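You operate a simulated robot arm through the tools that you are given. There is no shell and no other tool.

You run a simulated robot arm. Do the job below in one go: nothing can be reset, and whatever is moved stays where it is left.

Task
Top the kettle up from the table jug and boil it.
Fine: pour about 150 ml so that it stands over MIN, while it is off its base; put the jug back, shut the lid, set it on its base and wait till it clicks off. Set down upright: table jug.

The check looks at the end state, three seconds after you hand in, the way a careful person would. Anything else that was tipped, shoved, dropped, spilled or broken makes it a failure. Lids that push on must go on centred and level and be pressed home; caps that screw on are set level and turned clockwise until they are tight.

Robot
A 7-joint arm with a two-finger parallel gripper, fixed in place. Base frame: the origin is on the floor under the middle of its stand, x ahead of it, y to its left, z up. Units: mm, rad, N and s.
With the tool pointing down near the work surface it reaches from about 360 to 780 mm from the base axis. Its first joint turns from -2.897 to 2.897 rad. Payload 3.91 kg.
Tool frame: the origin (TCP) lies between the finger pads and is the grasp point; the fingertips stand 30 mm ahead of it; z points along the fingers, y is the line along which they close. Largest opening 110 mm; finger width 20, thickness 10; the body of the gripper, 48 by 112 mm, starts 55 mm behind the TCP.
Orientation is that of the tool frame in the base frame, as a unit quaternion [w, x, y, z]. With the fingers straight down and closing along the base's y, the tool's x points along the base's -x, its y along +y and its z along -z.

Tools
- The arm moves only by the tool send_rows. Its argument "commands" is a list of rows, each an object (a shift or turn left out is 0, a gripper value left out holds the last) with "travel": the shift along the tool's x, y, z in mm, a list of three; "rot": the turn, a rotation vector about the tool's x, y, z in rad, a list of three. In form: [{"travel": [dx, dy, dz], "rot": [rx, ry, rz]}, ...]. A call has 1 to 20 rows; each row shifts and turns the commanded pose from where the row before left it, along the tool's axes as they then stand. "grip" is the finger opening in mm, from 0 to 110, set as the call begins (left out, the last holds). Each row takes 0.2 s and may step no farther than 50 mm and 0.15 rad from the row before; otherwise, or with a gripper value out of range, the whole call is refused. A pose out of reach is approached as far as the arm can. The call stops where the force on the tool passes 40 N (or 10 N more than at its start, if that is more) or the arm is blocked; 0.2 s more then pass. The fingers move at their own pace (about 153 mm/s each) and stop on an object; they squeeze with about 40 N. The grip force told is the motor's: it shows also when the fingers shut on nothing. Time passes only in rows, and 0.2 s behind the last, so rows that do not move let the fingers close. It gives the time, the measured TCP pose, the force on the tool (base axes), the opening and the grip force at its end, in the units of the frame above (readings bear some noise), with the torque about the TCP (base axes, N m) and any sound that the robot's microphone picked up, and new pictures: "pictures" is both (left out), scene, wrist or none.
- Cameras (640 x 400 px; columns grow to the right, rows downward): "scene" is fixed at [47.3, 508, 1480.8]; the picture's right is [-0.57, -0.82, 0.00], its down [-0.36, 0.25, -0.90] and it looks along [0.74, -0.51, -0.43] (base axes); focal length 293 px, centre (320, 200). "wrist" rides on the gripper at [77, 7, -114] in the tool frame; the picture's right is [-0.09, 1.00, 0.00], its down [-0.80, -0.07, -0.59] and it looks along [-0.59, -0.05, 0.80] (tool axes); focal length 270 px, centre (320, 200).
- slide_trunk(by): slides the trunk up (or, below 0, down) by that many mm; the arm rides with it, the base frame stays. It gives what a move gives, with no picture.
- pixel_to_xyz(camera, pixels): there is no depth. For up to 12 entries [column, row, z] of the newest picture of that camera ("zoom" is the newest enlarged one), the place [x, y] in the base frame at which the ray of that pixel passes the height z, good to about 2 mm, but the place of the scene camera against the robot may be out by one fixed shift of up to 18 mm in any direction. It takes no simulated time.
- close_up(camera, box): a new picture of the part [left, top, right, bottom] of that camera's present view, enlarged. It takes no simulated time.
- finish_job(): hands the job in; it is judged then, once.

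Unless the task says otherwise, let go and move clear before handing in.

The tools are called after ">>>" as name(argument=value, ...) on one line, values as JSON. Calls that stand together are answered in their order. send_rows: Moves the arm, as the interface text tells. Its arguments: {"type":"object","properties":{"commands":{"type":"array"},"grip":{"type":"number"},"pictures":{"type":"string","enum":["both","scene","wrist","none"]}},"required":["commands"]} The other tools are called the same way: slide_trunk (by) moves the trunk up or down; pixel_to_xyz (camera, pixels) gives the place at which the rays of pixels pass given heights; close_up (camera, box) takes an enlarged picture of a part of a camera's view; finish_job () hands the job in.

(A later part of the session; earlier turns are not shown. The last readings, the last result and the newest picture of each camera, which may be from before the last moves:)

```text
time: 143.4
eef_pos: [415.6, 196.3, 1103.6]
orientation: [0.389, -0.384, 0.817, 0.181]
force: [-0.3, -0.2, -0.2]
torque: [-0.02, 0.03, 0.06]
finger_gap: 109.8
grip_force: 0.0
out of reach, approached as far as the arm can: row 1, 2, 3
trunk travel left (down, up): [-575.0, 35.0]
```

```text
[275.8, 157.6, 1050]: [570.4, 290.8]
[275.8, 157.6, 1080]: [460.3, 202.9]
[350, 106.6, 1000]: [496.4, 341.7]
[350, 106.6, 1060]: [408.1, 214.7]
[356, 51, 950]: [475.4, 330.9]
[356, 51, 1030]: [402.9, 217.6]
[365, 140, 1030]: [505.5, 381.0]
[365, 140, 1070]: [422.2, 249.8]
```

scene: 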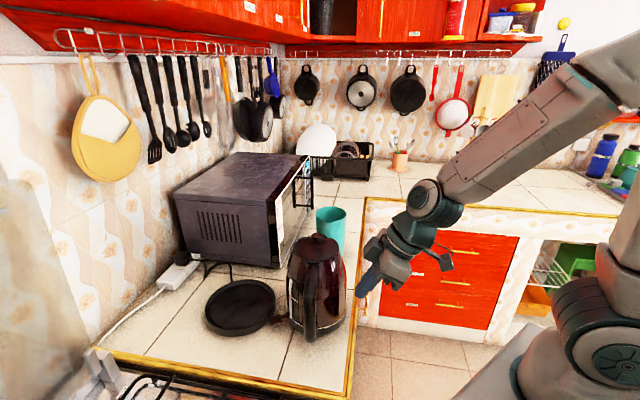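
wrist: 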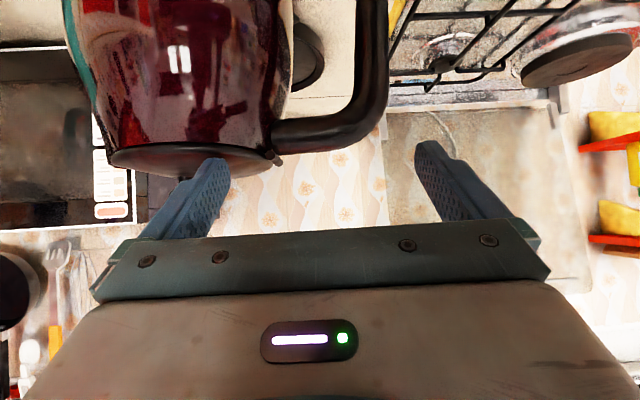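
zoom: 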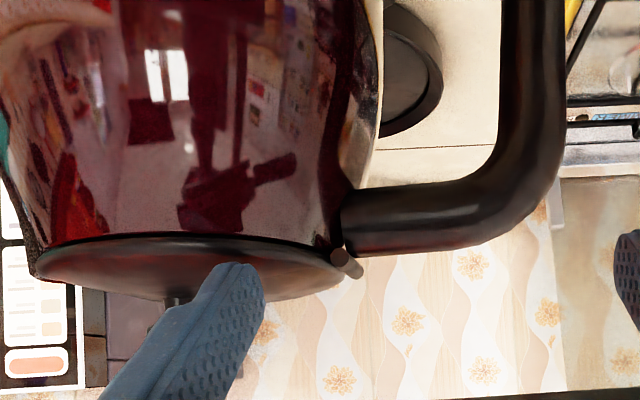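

The top bar is level, with its centre at z≈1058.5, 23 mm thick, straight for about 60 mm out from the hinge, and an outer face 92 mm out. I will now back the hand upward, away from the kettle.

>>> send_rows(commands=[{"travel": [-23.3, 0, -18.9]}, {"travel": [-23.3, 0, -18.9]}, {"travel": [-23.3, 0, -18.9]}, {"travel": [-23.3, 0, -18.9]}, {"travel": [-23.3, 0, -18.9]}, {"travel": [0, 0, 0]}])

>>> close_up(camera="scene", box=[270, 200, 400, 345])

```text
time: 144.8
eef_pos: [414.7, 195.1, 1255.0]
orientation: [0.39, -0.384, 0.817, 0.182]
force: [1.1, -0.1, -0.5]
torque: [0.02, -0.01, -0.01]
finger_gap: 110.0
grip_force: 0.0
trunk travel left (down, up): [-575.0, 35.0]
```

scene: 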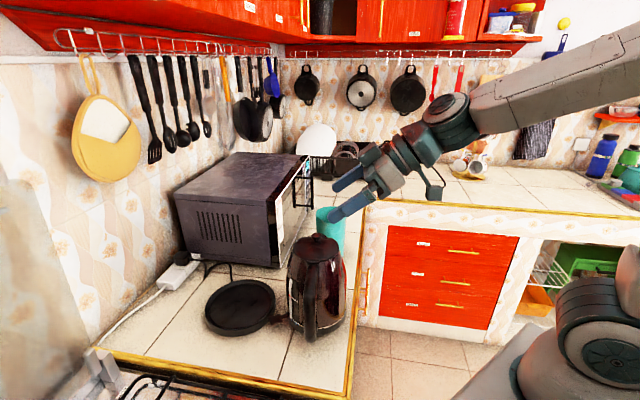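
wrist: 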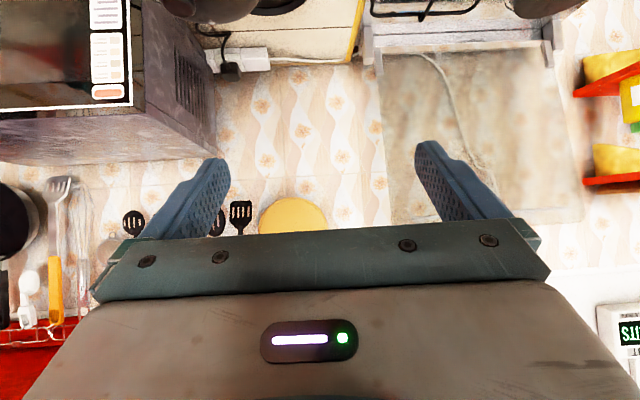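

```text
2.76 times, centred on (335, 272) of scene
```

zoom: 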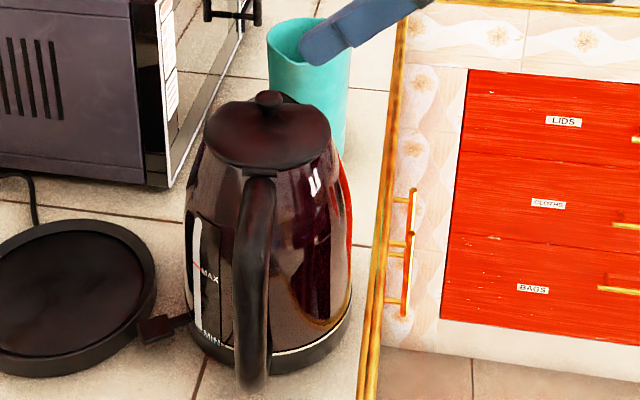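

The hand is clear and the kettle is undisturbed. I will level the hand, turn it to face along the handle plane, and move to a spot behind the handle, high up.

>>> send_rows(commands=[{"rot": [0, 0.127, 0]}, {"rot": [0, 0.127, 0]}, {"rot": [0, 0.127, 0]}, {"rot": [0, 0.127, 0]}, {"rot": [0, 0.127, 0]}, {"rot": [0, 0.127, 0]}, {"rot": [0, 0.127, 0]}, {"rot": [0, 0, 0.1427]}, {"rot": [0, 0, 0.1427]}, {"rot": [0, 0, 0.1427]}, {"rot": [0, 0, 0.1427]}, {"rot": [0, 0, 0.1427]}, {"rot": [0, 0, 0.1427]}, {"rot": [0, 0, 0.1427]}, {"rot": [0, 0, 0.1427]}, {"rot": [0, 0, 0.1427]}, {"rot": [0, 0, 0.1427]}, {"rot": [0, 0, 0.1427]}, {"travel": [0, 0, 0]}], grip=50, pictures="none")

```text
time: 148.8
eef_pos: [413.9, 196.7, 1252.9]
orientation: [0.002, 0.341, 0.94, 0.0]
force: [-0.3, -0.7, 0.3]
torque: [-0.01, 0.01, 0.02]
finger_gap: 49.9
grip_force: 0.2
trunk travel left (down, up): [-575.0, 35.0]
```

The hand is level and facing the right way. I will move behind the handle and tilt the hand to horizontal.

>>> send_rows(commands=[{"travel": [32.2, 21, 0]}, {"travel": [32.2, 21, 0]}, {"travel": [32.3, 20.9, 0]}, {"rot": [0, -0.1428, 0]}, {"rot": [0, -0.1428, 0]}, {"rot": [0, -0.1428, 0]}, {"rot": [0, -0.1428, 0]}, {"rot": [0, -0.1428, 0]}, {"rot": [0, -0.1428, 0]}, {"rot": [0, -0.1428, 0]}, {"rot": [0, -0.1428, 0]}, {"rot": [0, -0.1428, 0]}, {"rot": [0, -0.1428, 0]}, {"rot": [0, -0.1428, 0]}, {"travel": [0, 0, 0]}])

```text
time: 152.0
eef_pos: [380.6, 305.7, 1253.7]
orientation: [0.666, 0.241, 0.663, -0.241]
force: [-0.3, 0.7, -0.6]
torque: [0.0, 0.02, 0.0]
finger_gap: 50.1
grip_force: 0.1
trunk travel left (down, up): [-575.0, 35.0]
```

scene: 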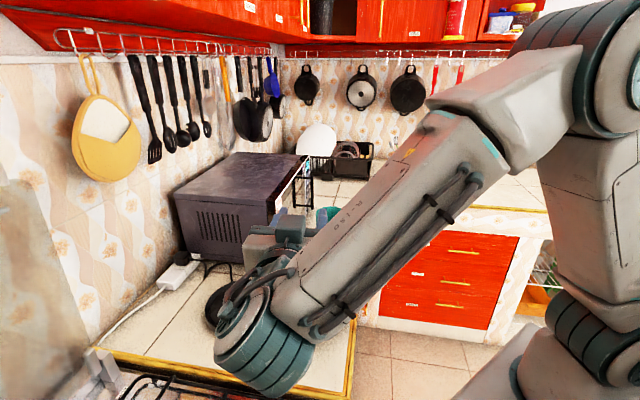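
wrist: 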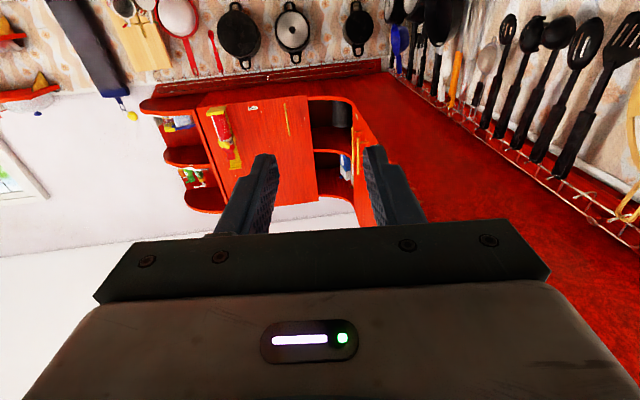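

The hand is horizontal and well behind the handle. I will lower it with the trunk, which keeps the arm's posture, in two steps with a check between.

>>> slide_trunk(by=-100)

>>> send_rows(commands=[{"travel": [0, 0, 0]}])

>>> close_up(camera="wrist", box=[180, 0, 460, 220])

```text
time: 153.3
eef_pos: [380.7, 305.9, 1153.3]
orientation: [0.666, 0.241, 0.663, -0.241]
force: [0.5, -0.1, 0.1]
torque: [-0.02, 0.01, -0.01]
finger_gap: 49.9
grip_force: 0.0
trunk travel left (down, up): [-475.0, 135.0]
```

```text
time: 153.7
eef_pos: [379.8, 306.2, 1152.8]
orientation: [0.666, 0.241, 0.664, -0.241]
force: [0.0, -0.5, 0.6]
torque: [0.01, 0.0, -0.01]
finger_gap: 49.8
grip_force: 0.0
trunk travel left (down, up): [-475.0, 135.0]
```

scene: 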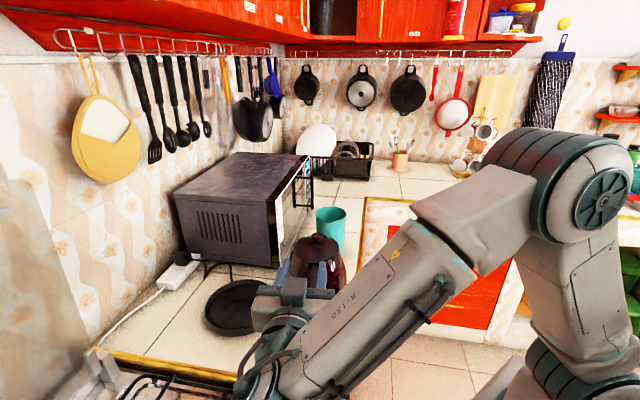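
wrist: 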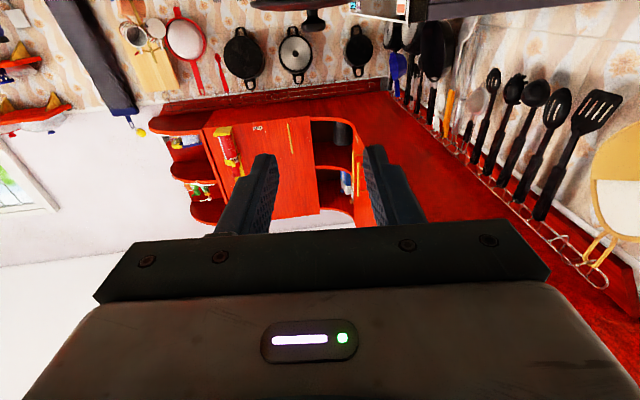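

```text
1.82 times, centred on (320, 110) of wrist
```

zoom: 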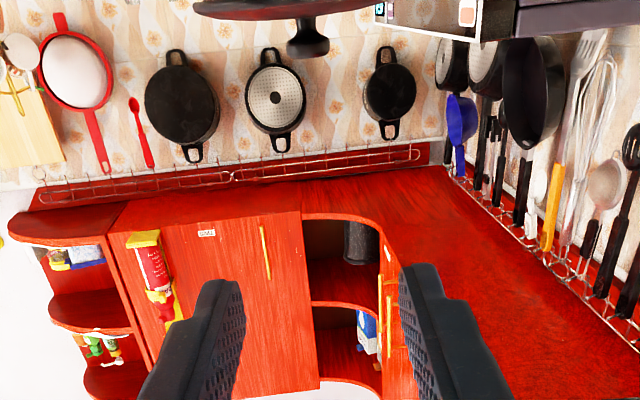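

The trunk lowers the hand straight, and the knob is nearly on the tool's axis. I will lower another 60 mm and look at the handle from behind.

>>> slide_trunk(by=-60)

>>> send_rows(commands=[{"travel": [0, 0, 0]}])

>>> close_up(camera="wrist", box=[180, 0, 460, 220])

>>> close_up(camera="scene", box=[230, 220, 390, 370])

```text
time: 154.7
eef_pos: [381.2, 306.6, 1092.9]
orientation: [0.666, 0.24, 0.664, -0.24]
force: [-0.8, 0.5, 0.5]
torque: [0.01, 0.03, -0.02]
finger_gap: 50.1
grip_force: 0.1
trunk travel left (down, up): [-415.0, 195.0]
```

```text
time: 155.1
eef_pos: [381.4, 307.3, 1091.9]
orientation: [0.666, 0.241, 0.663, -0.242]
force: [0.1, 0.0, 0.0]
torque: [-0.03, -0.02, -0.01]
finger_gap: 50.1
grip_force: 0.0
trunk travel left (down, up): [-415.0, 195.0]
```

scene: 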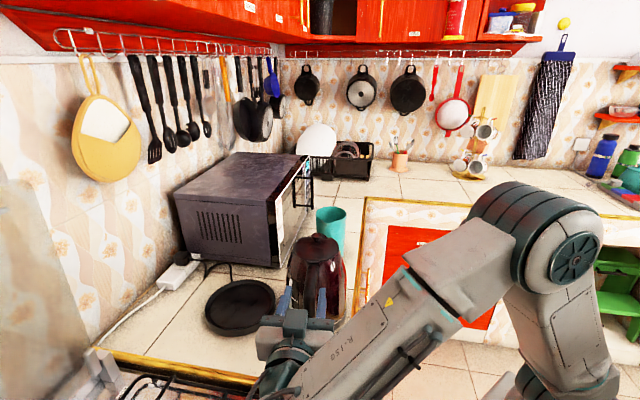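
wrist: 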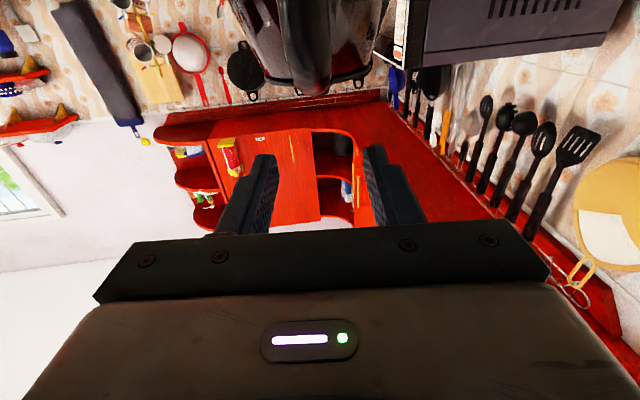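

```text
1.82 times, centred on (320, 110) of wrist
```

zoom: 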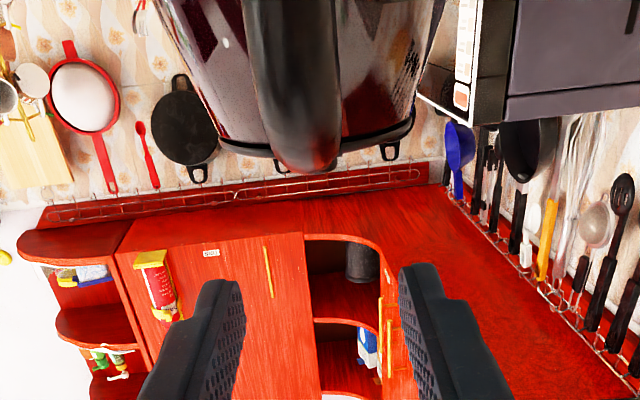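

```text
2.67 times, centred on (310, 295) of scene
```

zoom: 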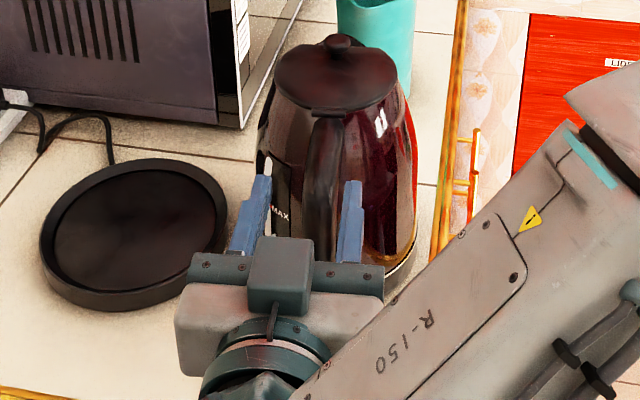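

The handle grip is 24 mm wide and sits about 6 mm left of the tool's axis. I will shift sideways, lower to the top bar's height (z≈1058) and look again.

>>> send_rows(commands=[{"travel": [0, -6, 0]}, {"travel": [0, 0, 0]}], pictures="none")

>>> slide_trunk(by=-34)

>>> send_rows(commands=[{"travel": [0, 0, 0]}], pictures="wrist")

>>> close_up(camera="wrist", box=[180, 0, 460, 220])

>>> close_up(camera="scene", box=[250, 220, 370, 350])

```text
time: 155.7
eef_pos: [376.6, 302.4, 1094.3]
orientation: [0.666, 0.241, 0.663, -0.241]
force: [0.0, 0.2, 0.4]
torque: [0.01, 0.0, -0.01]
finger_gap: 50.0
grip_force: 0.1
trunk travel left (down, up): [-415.0, 195.0]
```

```text
time: 156.5
eef_pos: [376.8, 301.9, 1058.4]
orientation: [0.666, 0.241, 0.663, -0.242]
force: [0.1, -0.7, -0.5]
torque: [-0.02, -0.01, -0.01]
finger_gap: 50.1
grip_force: 0.0
trunk travel left (down, up): [-381.0, 229.0]
```

```text
time: 156.9
eef_pos: [376.5, 301.5, 1060.5]
orientation: [0.666, 0.24, 0.664, -0.24]
force: [0.1, -0.7, -1.1]
torque: [-0.03, 0.02, -0.01]
finger_gap: 49.9
grip_force: 0.0
trunk travel left (down, up): [-381.0, 229.0]
```

wrist: 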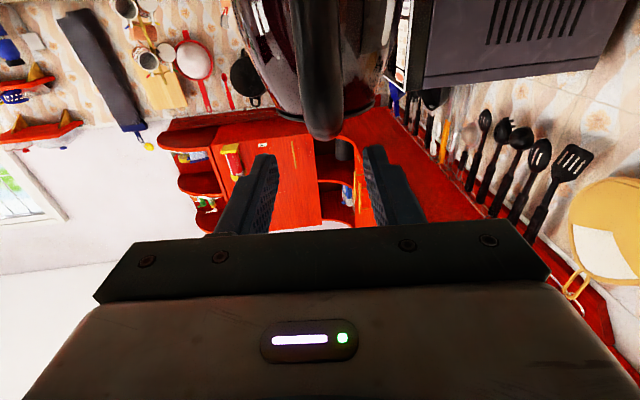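

```text
1.82 times, centred on (320, 110) of wrist
```

zoom: 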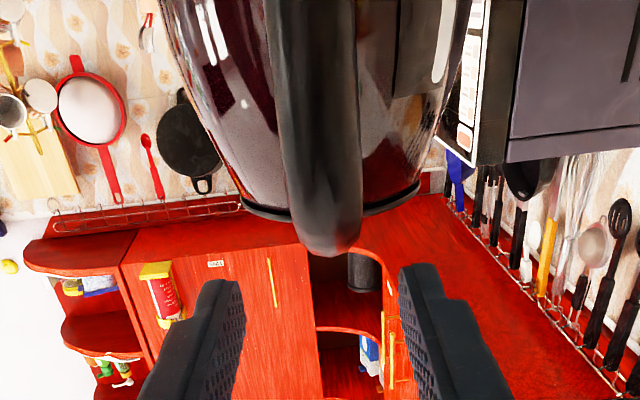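

```text
3.08 times, centred on (310, 285) of scene
```

zoom: 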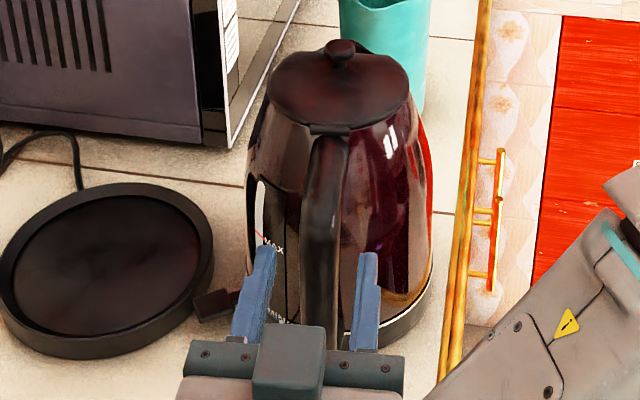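

The handle is now centred between the fingers at (323,~110), and the bar height matches. I will advance along the handle's plane in stages.

>>> send_rows(commands=[{"travel": [1, 1, 12]}, {"travel": [1, 1, 12]}, {"travel": [0, 0, 12]}, {"travel": [0, 0, 12]}, {"travel": [0, 0, 0]}])

>>> close_up(camera="wrist", box=[180, 20, 460, 240])

>>> close_up(camera="scene", box=[260, 210, 360, 330])

```text
time: 158.1
eef_pos: [415.5, 272.7, 1057.0]
orientation: [0.667, 0.24, 0.663, -0.241]
force: [0.1, -0.7, -0.5]
torque: [0.01, 0.02, -0.03]
finger_gap: 50.0
grip_force: 0.0
trunk travel left (down, up): [-381.0, 229.0]
```

scene: 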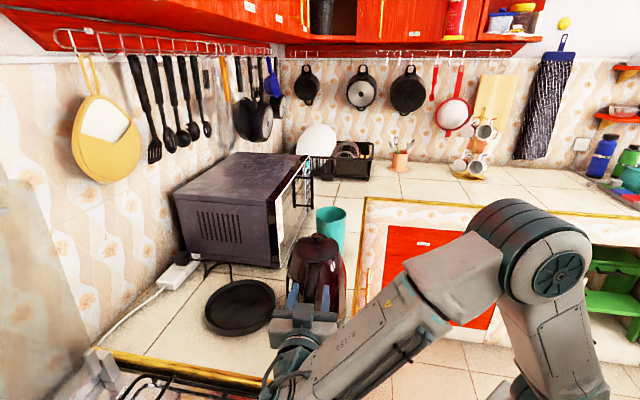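
wrist: 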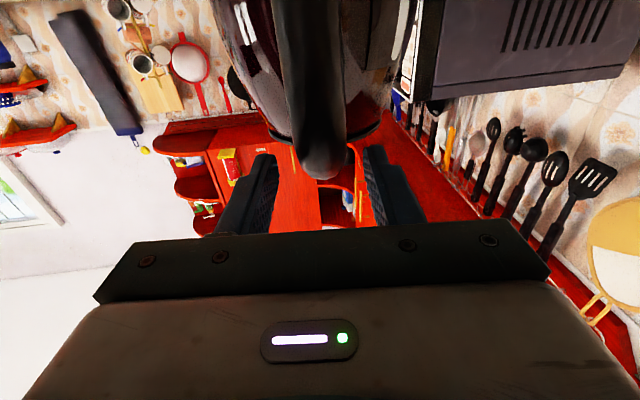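

```text
1.82 times, centred on (320, 130) of wrist
```

zoom: 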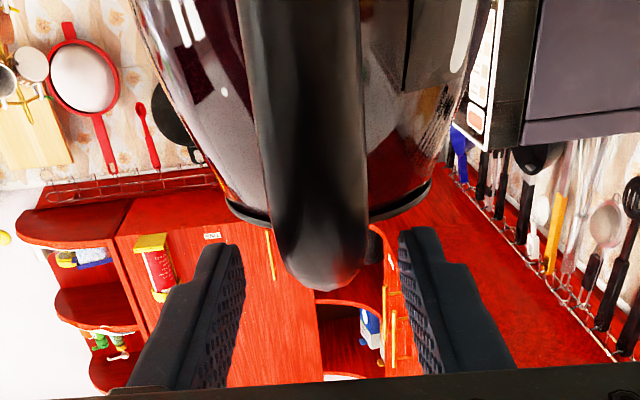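

```text
3.33 times, centred on (310, 270) of scene
```

zoom: 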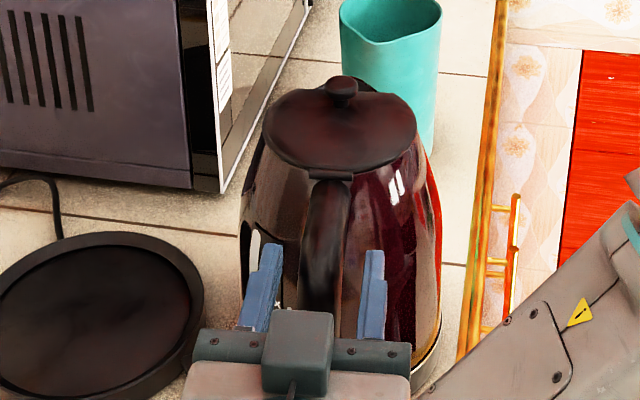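

The fingers straddle the handle evenly. I will advance the remaining distance along the top bar, watching for contact.

>>> send_rows(commands=[{"travel": [0, 0, 11]}, {"travel": [0, 0, 11]}, {"travel": [0, 0, 11]}, {"travel": [0, 0, 9]}, {"travel": [0, 0, 0]}])

>>> close_up(camera="wrist", box=[180, 20, 460, 240])

>>> close_up(camera="scene", box=[270, 210, 350, 310])

```text
time: 159.3
eef_pos: [448.1, 246.3, 1057.2]
orientation: [0.666, 0.24, 0.664, -0.24]
force: [0.2, 0.4, -0.7]
torque: [0.01, 0.0, -0.02]
finger_gap: 50.2
grip_force: 0.0
trunk travel left (down, up): [-381.0, 229.0]
```

scene: 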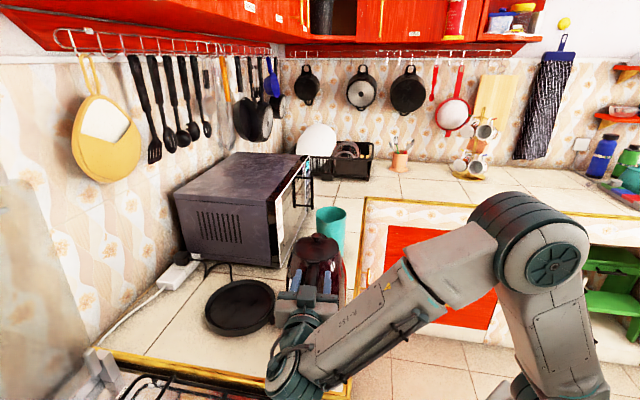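
wrist: 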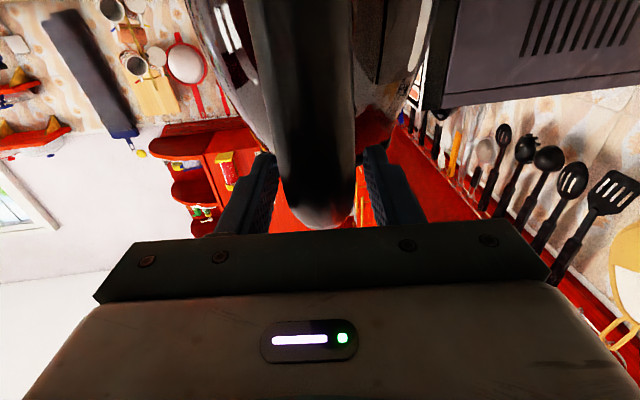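

```text
1.82 times, centred on (320, 130) of wrist
```

zoom: 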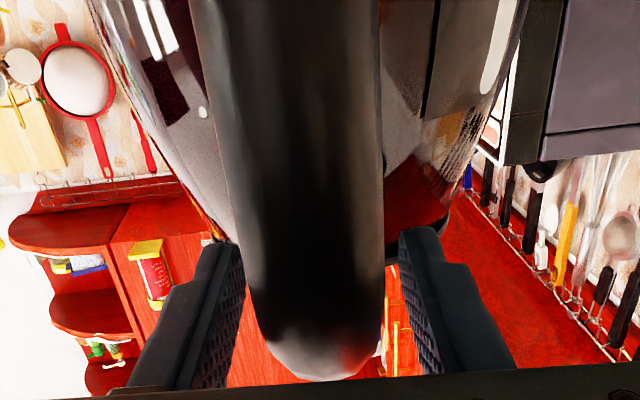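

```text
4.00 times, centred on (310, 260) of scene
```

zoom: 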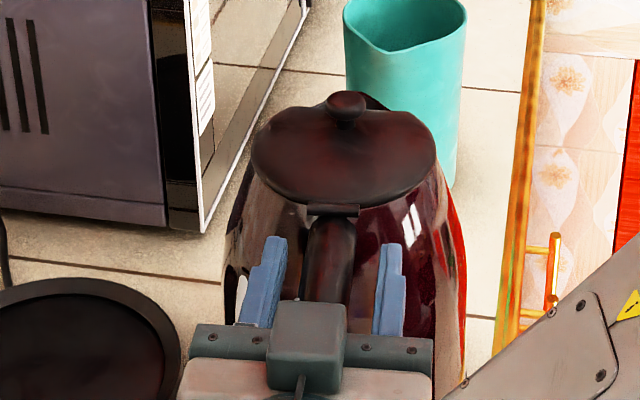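

The fingers now lie along the top bar. I will advance 5 mm more and close.

>>> send_rows(commands=[{"travel": [0, 0, 3]}, {"travel": [0, 0, 2]}, {"travel": [0, 0, 0]}], pictures="none")

>>> send_rows(commands=[{"travel": [0, 0, 0]}, {"travel": [0, 0, 0]}, {"travel": [0, 0, 0]}, {"travel": [0, 0, 0]}], grip=12)

>>> close_up(camera="scene", box=[270, 210, 350, 310])

```text
time: 160.1
eef_pos: [452.5, 240.9, 1057.4]
orientation: [0.666, 0.241, 0.664, -0.241]
force: [-0.2, -1.0, 1.0]
torque: [0.01, -0.02, 0.02]
finger_gap: 50.2
grip_force: 0.1
trunk travel left (down, up): [-381.0, 229.0]
```

```text
time: 161.1
eef_pos: [452.5, 243.0, 1056.8]
orientation: [0.666, 0.241, 0.663, -0.241]
force: [4.0, 3.0, 2.0]
torque: [0.01, -0.08, 0.28]
finger_gap: 25.8
grip_force: 40.0
trunk travel left (down, up): [-381.0, 229.0]
```

scene: 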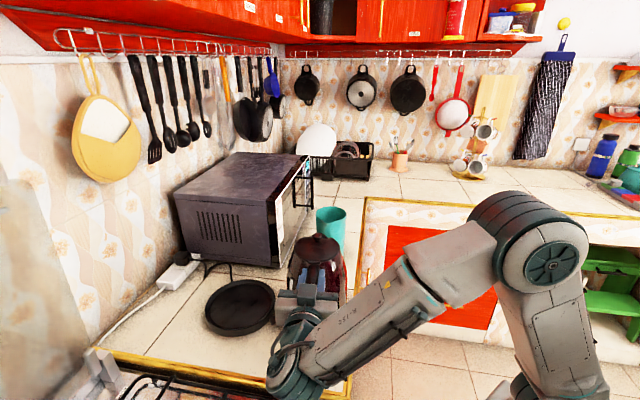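
wrist: 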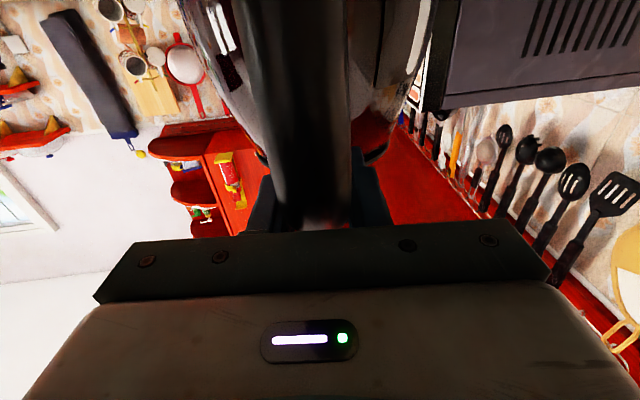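

```text
4.00 times, centred on (310, 260) of scene
```

zoom: 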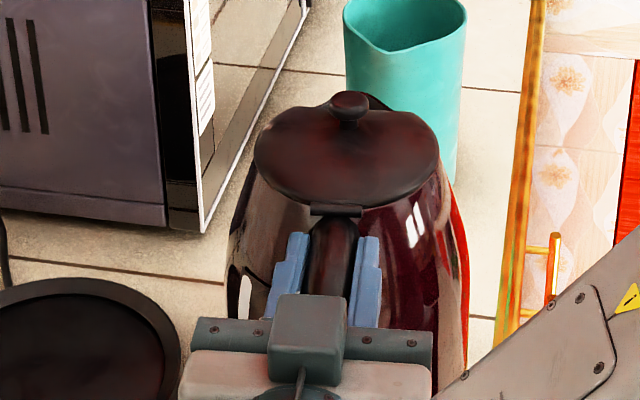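

The grip is on the bar (25.8 mm, 40 N). I will lift just a few millimetres and read weight and torque.

>>> send_rows(commands=[{"travel": [-2, 0, 0]}, {"travel": [-2, 0, 0]}, {"travel": [0, 0, 0]}])

>>> close_up(camera="scene", box=[260, 210, 370, 350])

```text
time: 161.9
eef_pos: [451.8, 241.8, 1062.0]
orientation: [0.665, 0.241, 0.664, -0.242]
force: [-0.4, 0.5, -10.6]
torque: [0.52, 0.6, -0.02]
finger_gap: 25.5
grip_force: 40.3
trunk travel left (down, up): [-381.0, 229.0]
```

scene: 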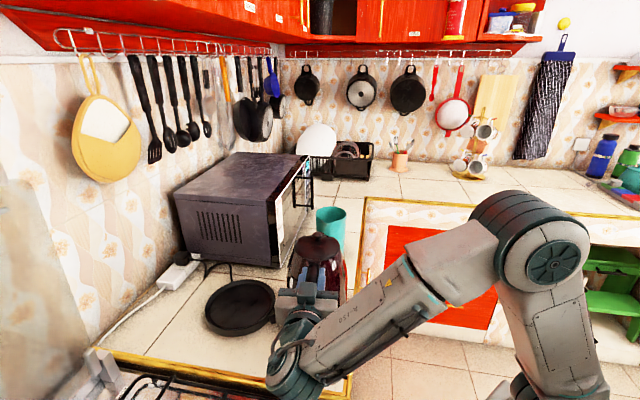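
wrist: 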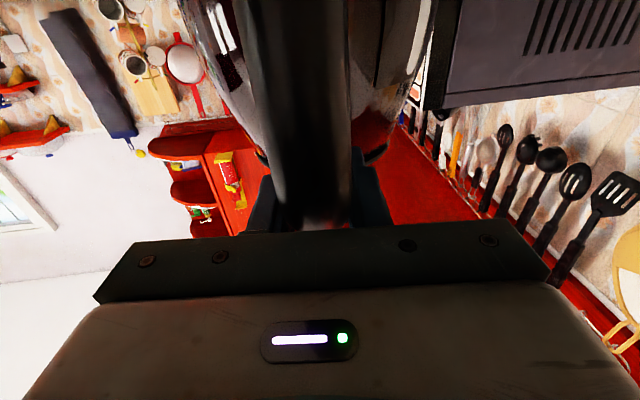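

```text
2.86 times, centred on (315, 280) of scene
```

zoom: 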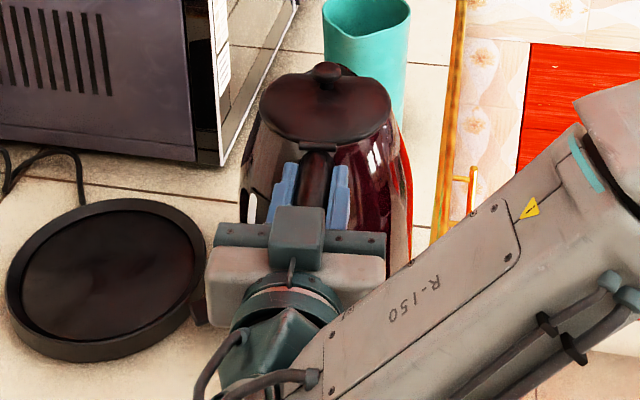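

The pads carry 10.6 N with 0.8 Nm and no slip seen. I will lift a bit more to see whether the whole kettle comes up level.

>>> send_rows(commands=[{"travel": [-2, 0, 0]}, {"travel": [-2, 0, 0]}, {"travel": [0, 0, 0]}], pictures="wrist")

>>> send_rows(commands=[{"travel": [-2, 0, 0]}, {"travel": [-2, 0, 0]}, {"travel": [0, 0, 0]}], pictures="wrist")

>>> close_up(camera="scene", box=[260, 210, 370, 350])

```text
time: 162.7
eef_pos: [451.3, 243.4, 1065.3]
orientation: [0.666, 0.24, 0.664, -0.241]
force: [0.4, -0.6, -10.7]
torque: [0.5, 0.57, -0.01]
finger_gap: 25.6
grip_force: 39.7
trunk travel left (down, up): [-381.0, 229.0]
```

wrist: 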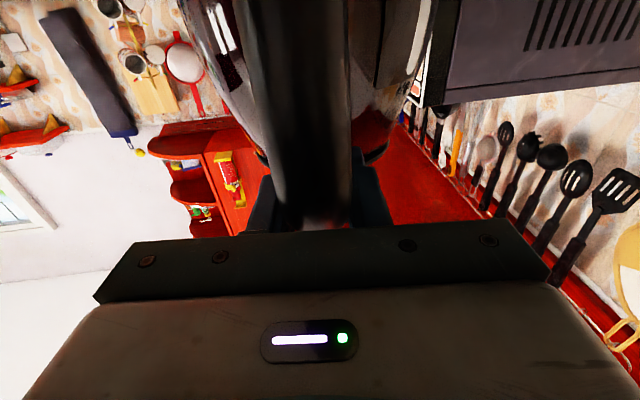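

```text
time: 163.5
eef_pos: [451.8, 242.3, 1069.0]
orientation: [0.666, 0.24, 0.664, -0.241]
force: [0.0, 0.3, -9.4]
torque: [0.5, 0.63, 0.01]
finger_gap: 25.4
grip_force: 40.1
trunk travel left (down, up): [-381.0, 229.0]
```

wrist: 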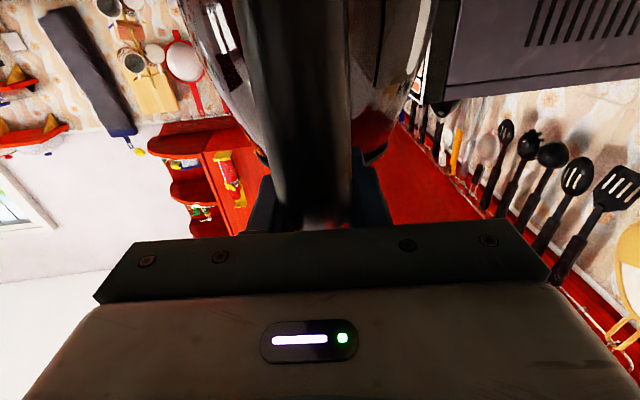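

```text
2.86 times, centred on (315, 280) of scene
```

zoom: 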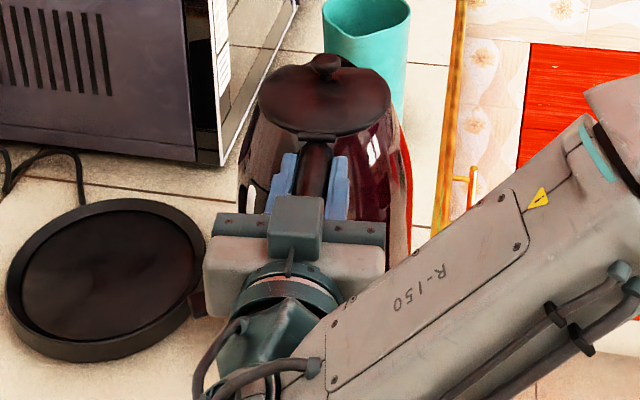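

The whole kettle is up: a steady −10.2 N and about 0.8 Nm, held level with no slip in the wrist view. I will raise it 40 mm more so its base clears the disc's rim, and check it stays level.

>>> send_rows(commands=[{"travel": [-6, 0, 0]}, {"travel": [-8, 0, 0]}, {"travel": [-10, 0, 0]}, {"travel": [-10, 0, 0]}, {"travel": [-6, 0, 0]}, {"travel": [0, 0, 0]}])

>>> close_up(camera="scene", box=[190, 190, 380, 350])

```text
time: 164.9
eef_pos: [453.2, 242.8, 1108.9]
orientation: [0.666, 0.24, 0.664, -0.241]
force: [-0.1, -0.8, -10.5]
torque: [0.53, 0.59, 0.02]
finger_gap: 25.6
grip_force: 40.0
trunk travel left (down, up): [-381.0, 229.0]
```

scene: 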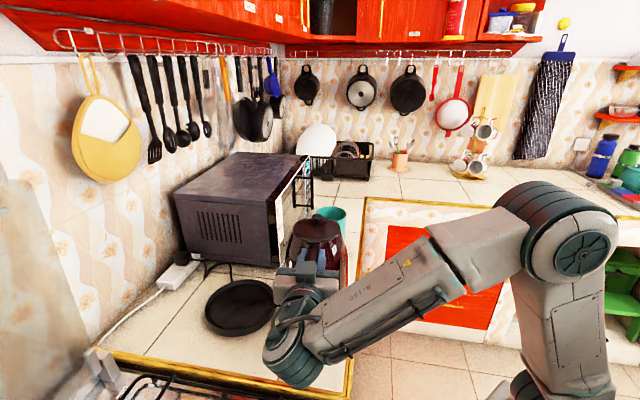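
wrist: 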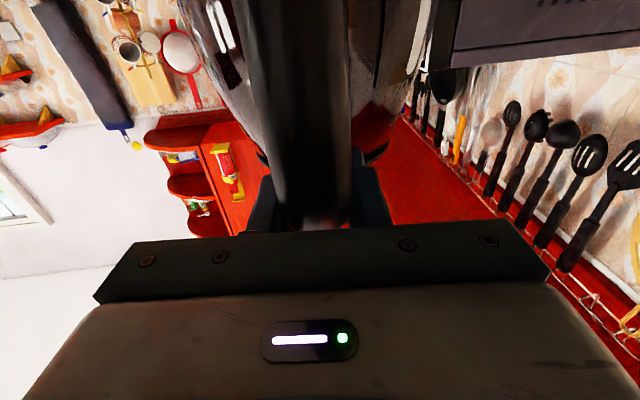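

```text
2.50 times, centred on (285, 270) of scene
```

zoom: 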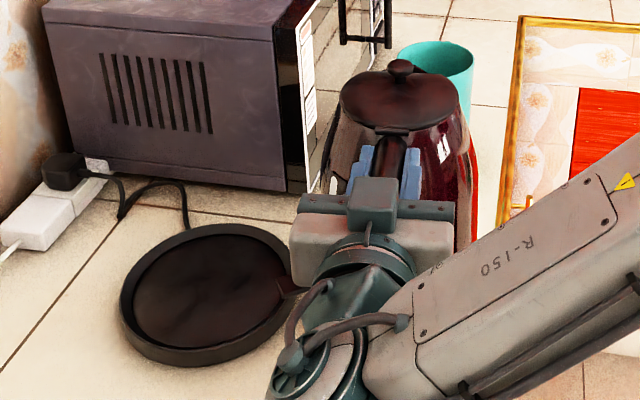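

The kettle hangs level about 50 mm up. I will carry it sideways towards the disc slowly, and look again before turning it.

>>> send_rows(commands=[{"travel": [0, 8, 2]}, {"travel": [0, 14, 3.4]}, {"travel": [0, 16, 3.9]}, {"travel": [0, 16, 3.9]}, {"travel": [0, 16, 3.9]}, {"travel": [0, 16, 3.9]}, {"travel": [0, 16, 3.9]}, {"travel": [0, 14, 3.4]}, {"travel": [0, 8.5, 2]}, {"travel": [0, 0, 0]}])

>>> close_up(camera="scene", box=[190, 190, 380, 350])

```text
time: 167.1
eef_pos: [555.5, 319.1, 1109.1]
orientation: [0.666, 0.239, 0.664, -0.241]
force: [-0.3, -0.2, -10.6]
torque: [0.52, 0.62, -0.03]
finger_gap: 25.2
grip_force: 40.5
trunk travel left (down, up): [-381.0, 229.0]
```

scene: 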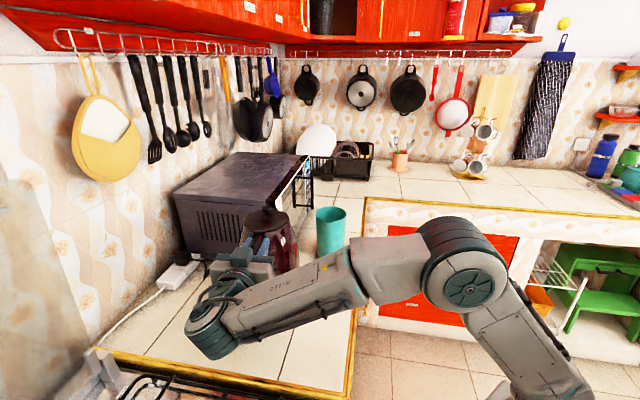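
wrist: 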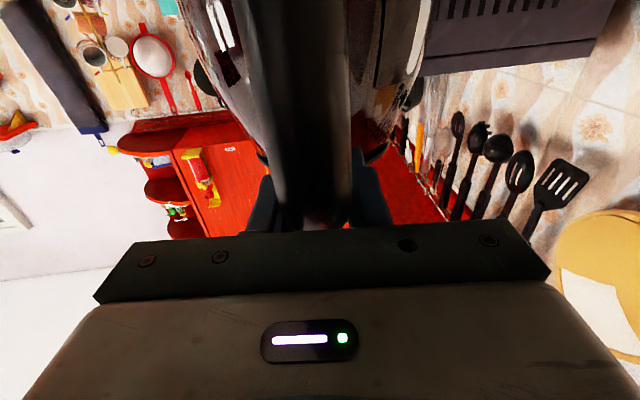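

```text
2.50 times, centred on (285, 270) of scene
```

zoom: 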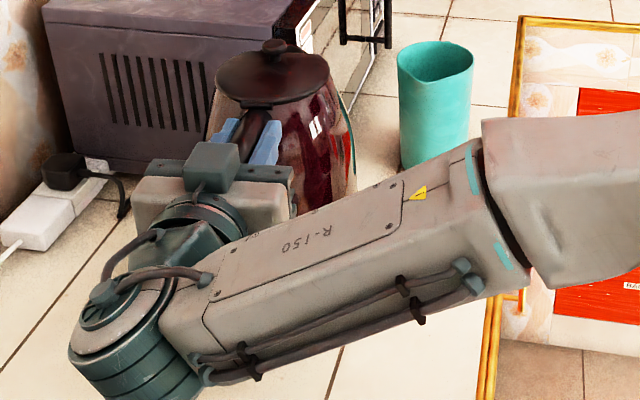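

The kettle is level and the jug stands undisturbed. I will now turn the kettle about 90° so the hand comes from the right, leaving the disc and switch side visible to the scene camera.

>>> send_rows(commands=[{"rot": [-0.06, 0, 0]}, {"rot": [-0.1, 0, 0]}, {"rot": [-0.1, 0, 0]}, {"rot": [-0.1, 0, 0]}, {"rot": [-0.1, 0, 0]}, {"rot": [-0.1, 0, 0]}, {"rot": [-0.1, 0, 0]}, {"rot": [-0.1, 0, 0]}, {"travel": [0, 0, 0]}])

>>> close_up(camera="scene", box=[170, 180, 380, 370])

```text
time: 169.1
eef_pos: [554.4, 319.5, 1109.0]
orientation: [0.707, -0.024, 0.707, 0.024]
force: [0.4, -1.6, -10.2]
torque: [-0.06, 0.81, 0.0]
finger_gap: 25.3
grip_force: 39.7
trunk travel left (down, up): [-381.0, 229.0]
```

scene: 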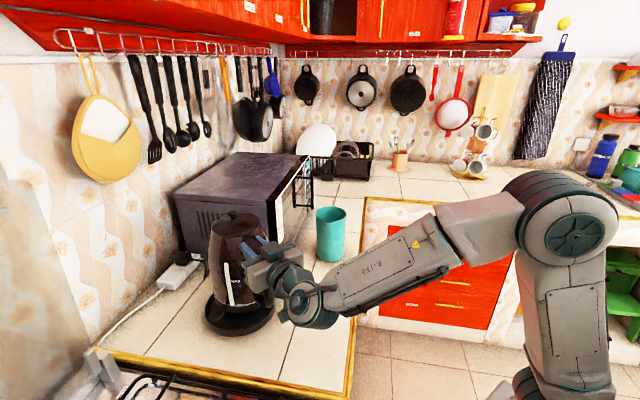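
wrist: 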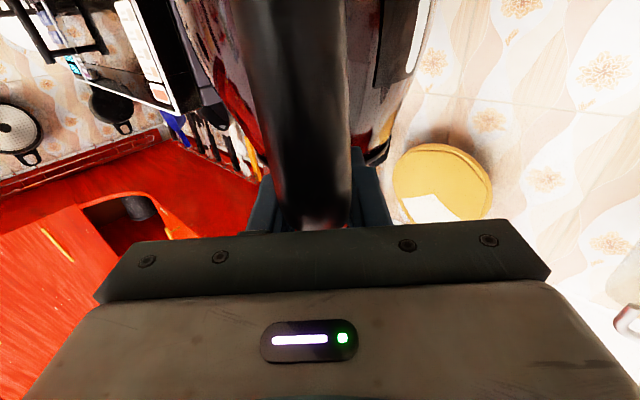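

```text
2.11 times, centred on (275, 275) of scene
```

zoom: 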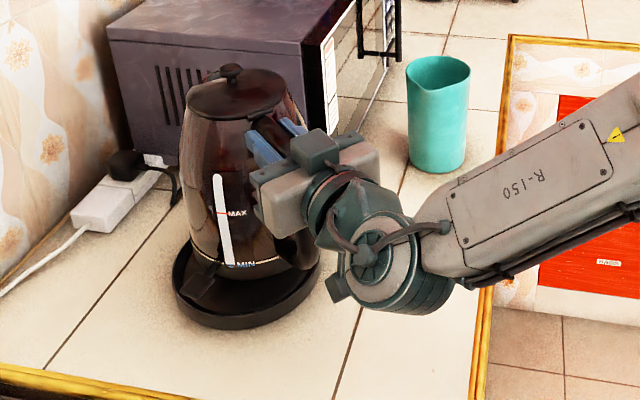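

The kettle hangs right over the disc with the hand off to the right, and the sight-glass shows the level just over MIN. I will shift 25 mm sideways to centre it by calculation, lower a little, and compare the outlines closely.

>>> send_rows(commands=[{"travel": [0, 8.5, -0.7]}, {"travel": [0, 8.5, -0.7]}, {"travel": [0, 8.5, -0.6]}, {"travel": [6, 0, 0]}, {"travel": [6, 0, 0]}, {"travel": [0, 0, 0]}])

>>> close_up(camera="scene", box=[190, 250, 300, 350])

```text
time: 170.5
eef_pos: [550.3, 345.3, 1096.3]
orientation: [0.707, -0.024, 0.706, 0.023]
force: [-0.6, 0.6, -10.5]
torque: [-0.03, 0.8, 0.03]
finger_gap: 25.4
grip_force: 39.3
trunk travel left (down, up): [-381.0, 229.0]
```

scene: 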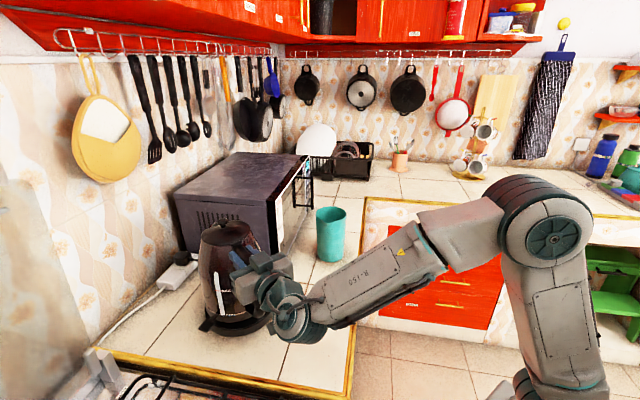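
wrist: 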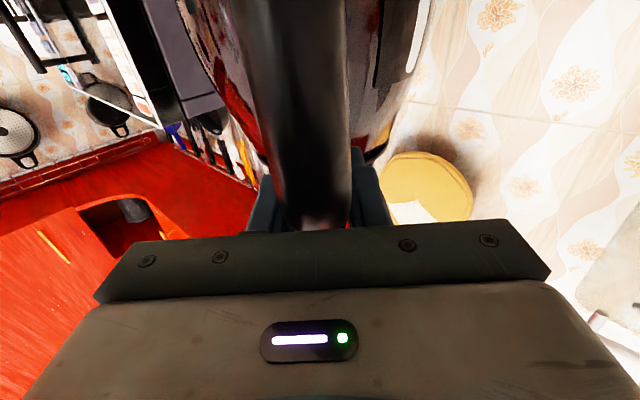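

```text
4.00 times, centred on (245, 300) of scene
```

zoom: 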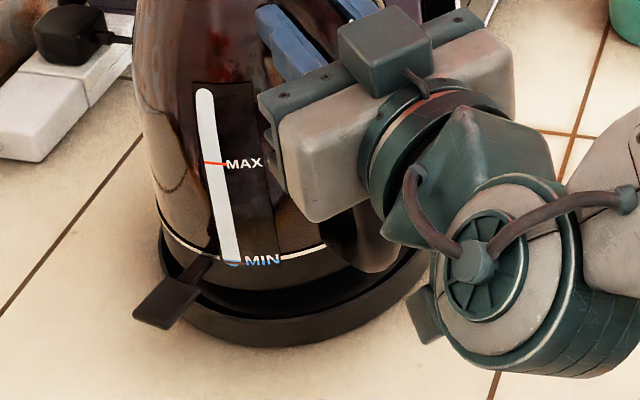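

I can see the kettle's skirt and the disc's rim. The kettle seems about 13 mm too far left in the picture. I will zoom in more closely to measure the two outlines.

>>> close_up(camera="scene", box=[200, 285, 285, 345])

>>> close_up(camera="scene", box=[195, 215, 285, 300])

```text
6.67 times, centred on (242, 315) of scene
```

zoom: 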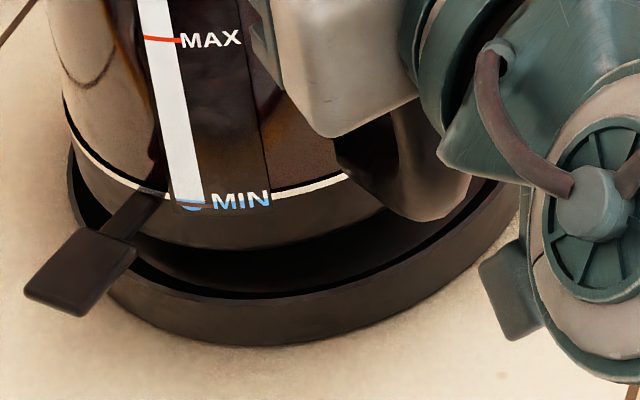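

```text
4.71 times, centred on (240, 258) of scene
```

zoom: 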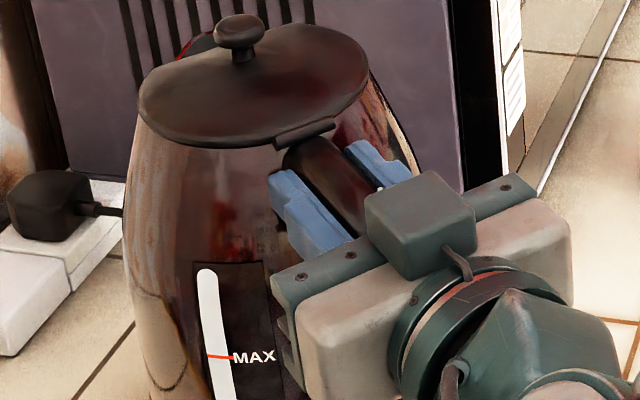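

The kettle's skirt and the disc's recess edge nearly correspond once I allow for its height, with the kettle perhaps a few millimetres left. I will lower 10 mm more and compare the outlines directly.

>>> send_rows(commands=[{"travel": [5, 0, 0]}, {"travel": [5, 0, 0]}, {"travel": [0, 0, 0]}], pictures="scene")

>>> close_up(camera="scene", box=[200, 285, 285, 345])

```text
time: 171.3
eef_pos: [552.3, 344.7, 1087.2]
orientation: [0.707, -0.024, 0.706, 0.023]
force: [0.5, -0.5, -11.0]
torque: [-0.06, 0.75, -0.02]
finger_gap: 25.3
grip_force: 40.3
trunk travel left (down, up): [-381.0, 229.0]
```

scene: 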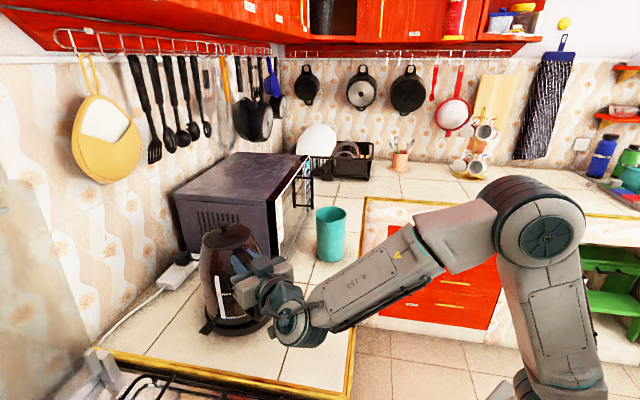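

```text
6.67 times, centred on (242, 315) of scene
```

zoom: 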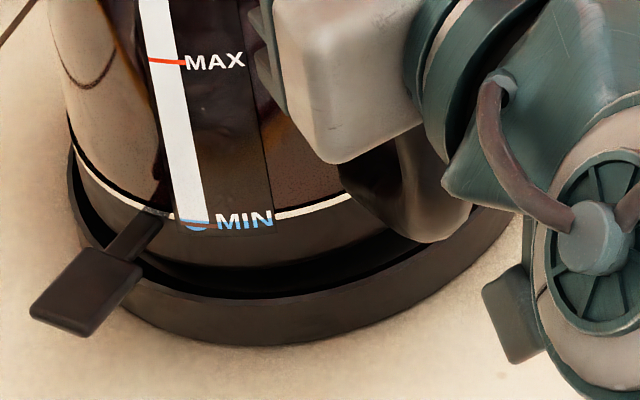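

The skirt is now close above the recess and looks centred within a few millimetres. I will keep lowering in 3 mm steps, watching force and torque for contact with the rim.

>>> send_rows(commands=[{"travel": [3, 0, 0]}, {"travel": [0, 0, 0]}], pictures="none")

>>> send_rows(commands=[{"travel": [3, 0, 0]}, {"travel": [0, 0, 0]}], pictures="scene")

>>> close_up(camera="scene", box=[200, 285, 285, 345])

```text
time: 171.9
eef_pos: [552.3, 343.6, 1084.1]
orientation: [0.708, -0.023, 0.706, 0.021]
force: [0.0, 0.4, -11.1]
torque: [-0.05, 0.79, -0.03]
finger_gap: 25.5
grip_force: 40.1
trunk travel left (down, up): [-381.0, 229.0]
```

```text
time: 172.5
eef_pos: [552.3, 344.3, 1081.5]
orientation: [0.708, -0.024, 0.706, 0.021]
force: [0.8, 0.8, -10.5]
torque: [-0.01, 0.77, -0.03]
finger_gap: 25.3
grip_force: 39.7
trunk travel left (down, up): [-381.0, 229.0]
```

scene: 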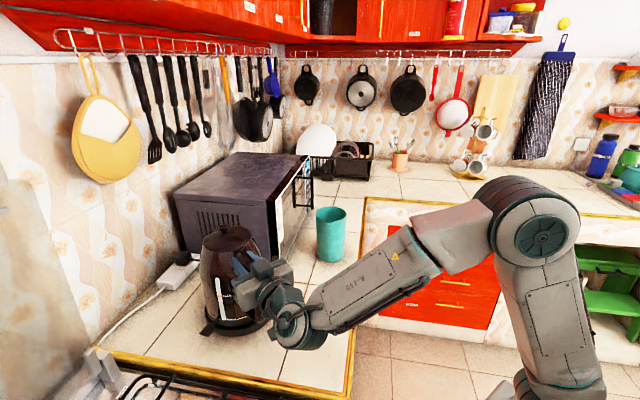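

```text
6.67 times, centred on (242, 315) of scene
```

zoom: 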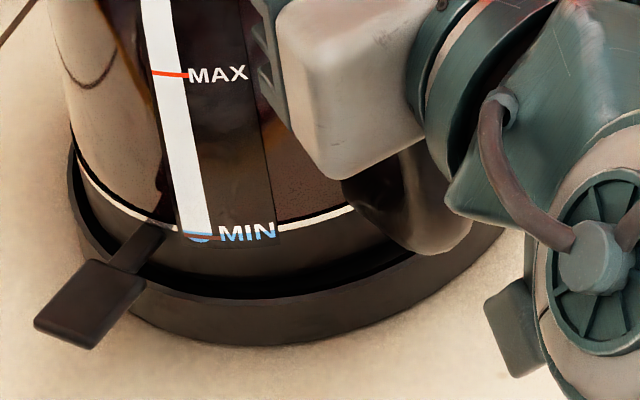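

The silver ring's left edge suggests the kettle sits about 8 mm left of the disc's centre. I will take a sharper look at the front gap before correcting.

>>> close_up(camera="scene", box=[200, 300, 240, 340])

>>> close_up(camera="scene", box=[235, 305, 285, 340])

```text
10.00 times, centred on (220, 320) of scene
```

zoom: 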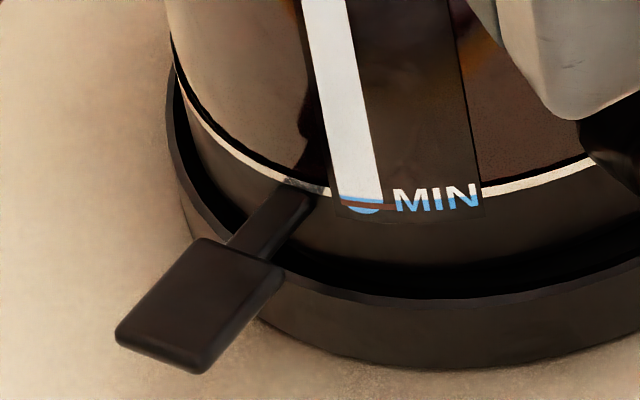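

```text
11.43 times, centred on (260, 322) of scene
```

zoom: 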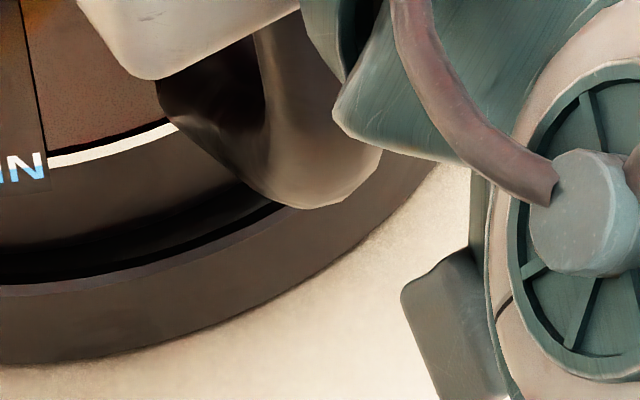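

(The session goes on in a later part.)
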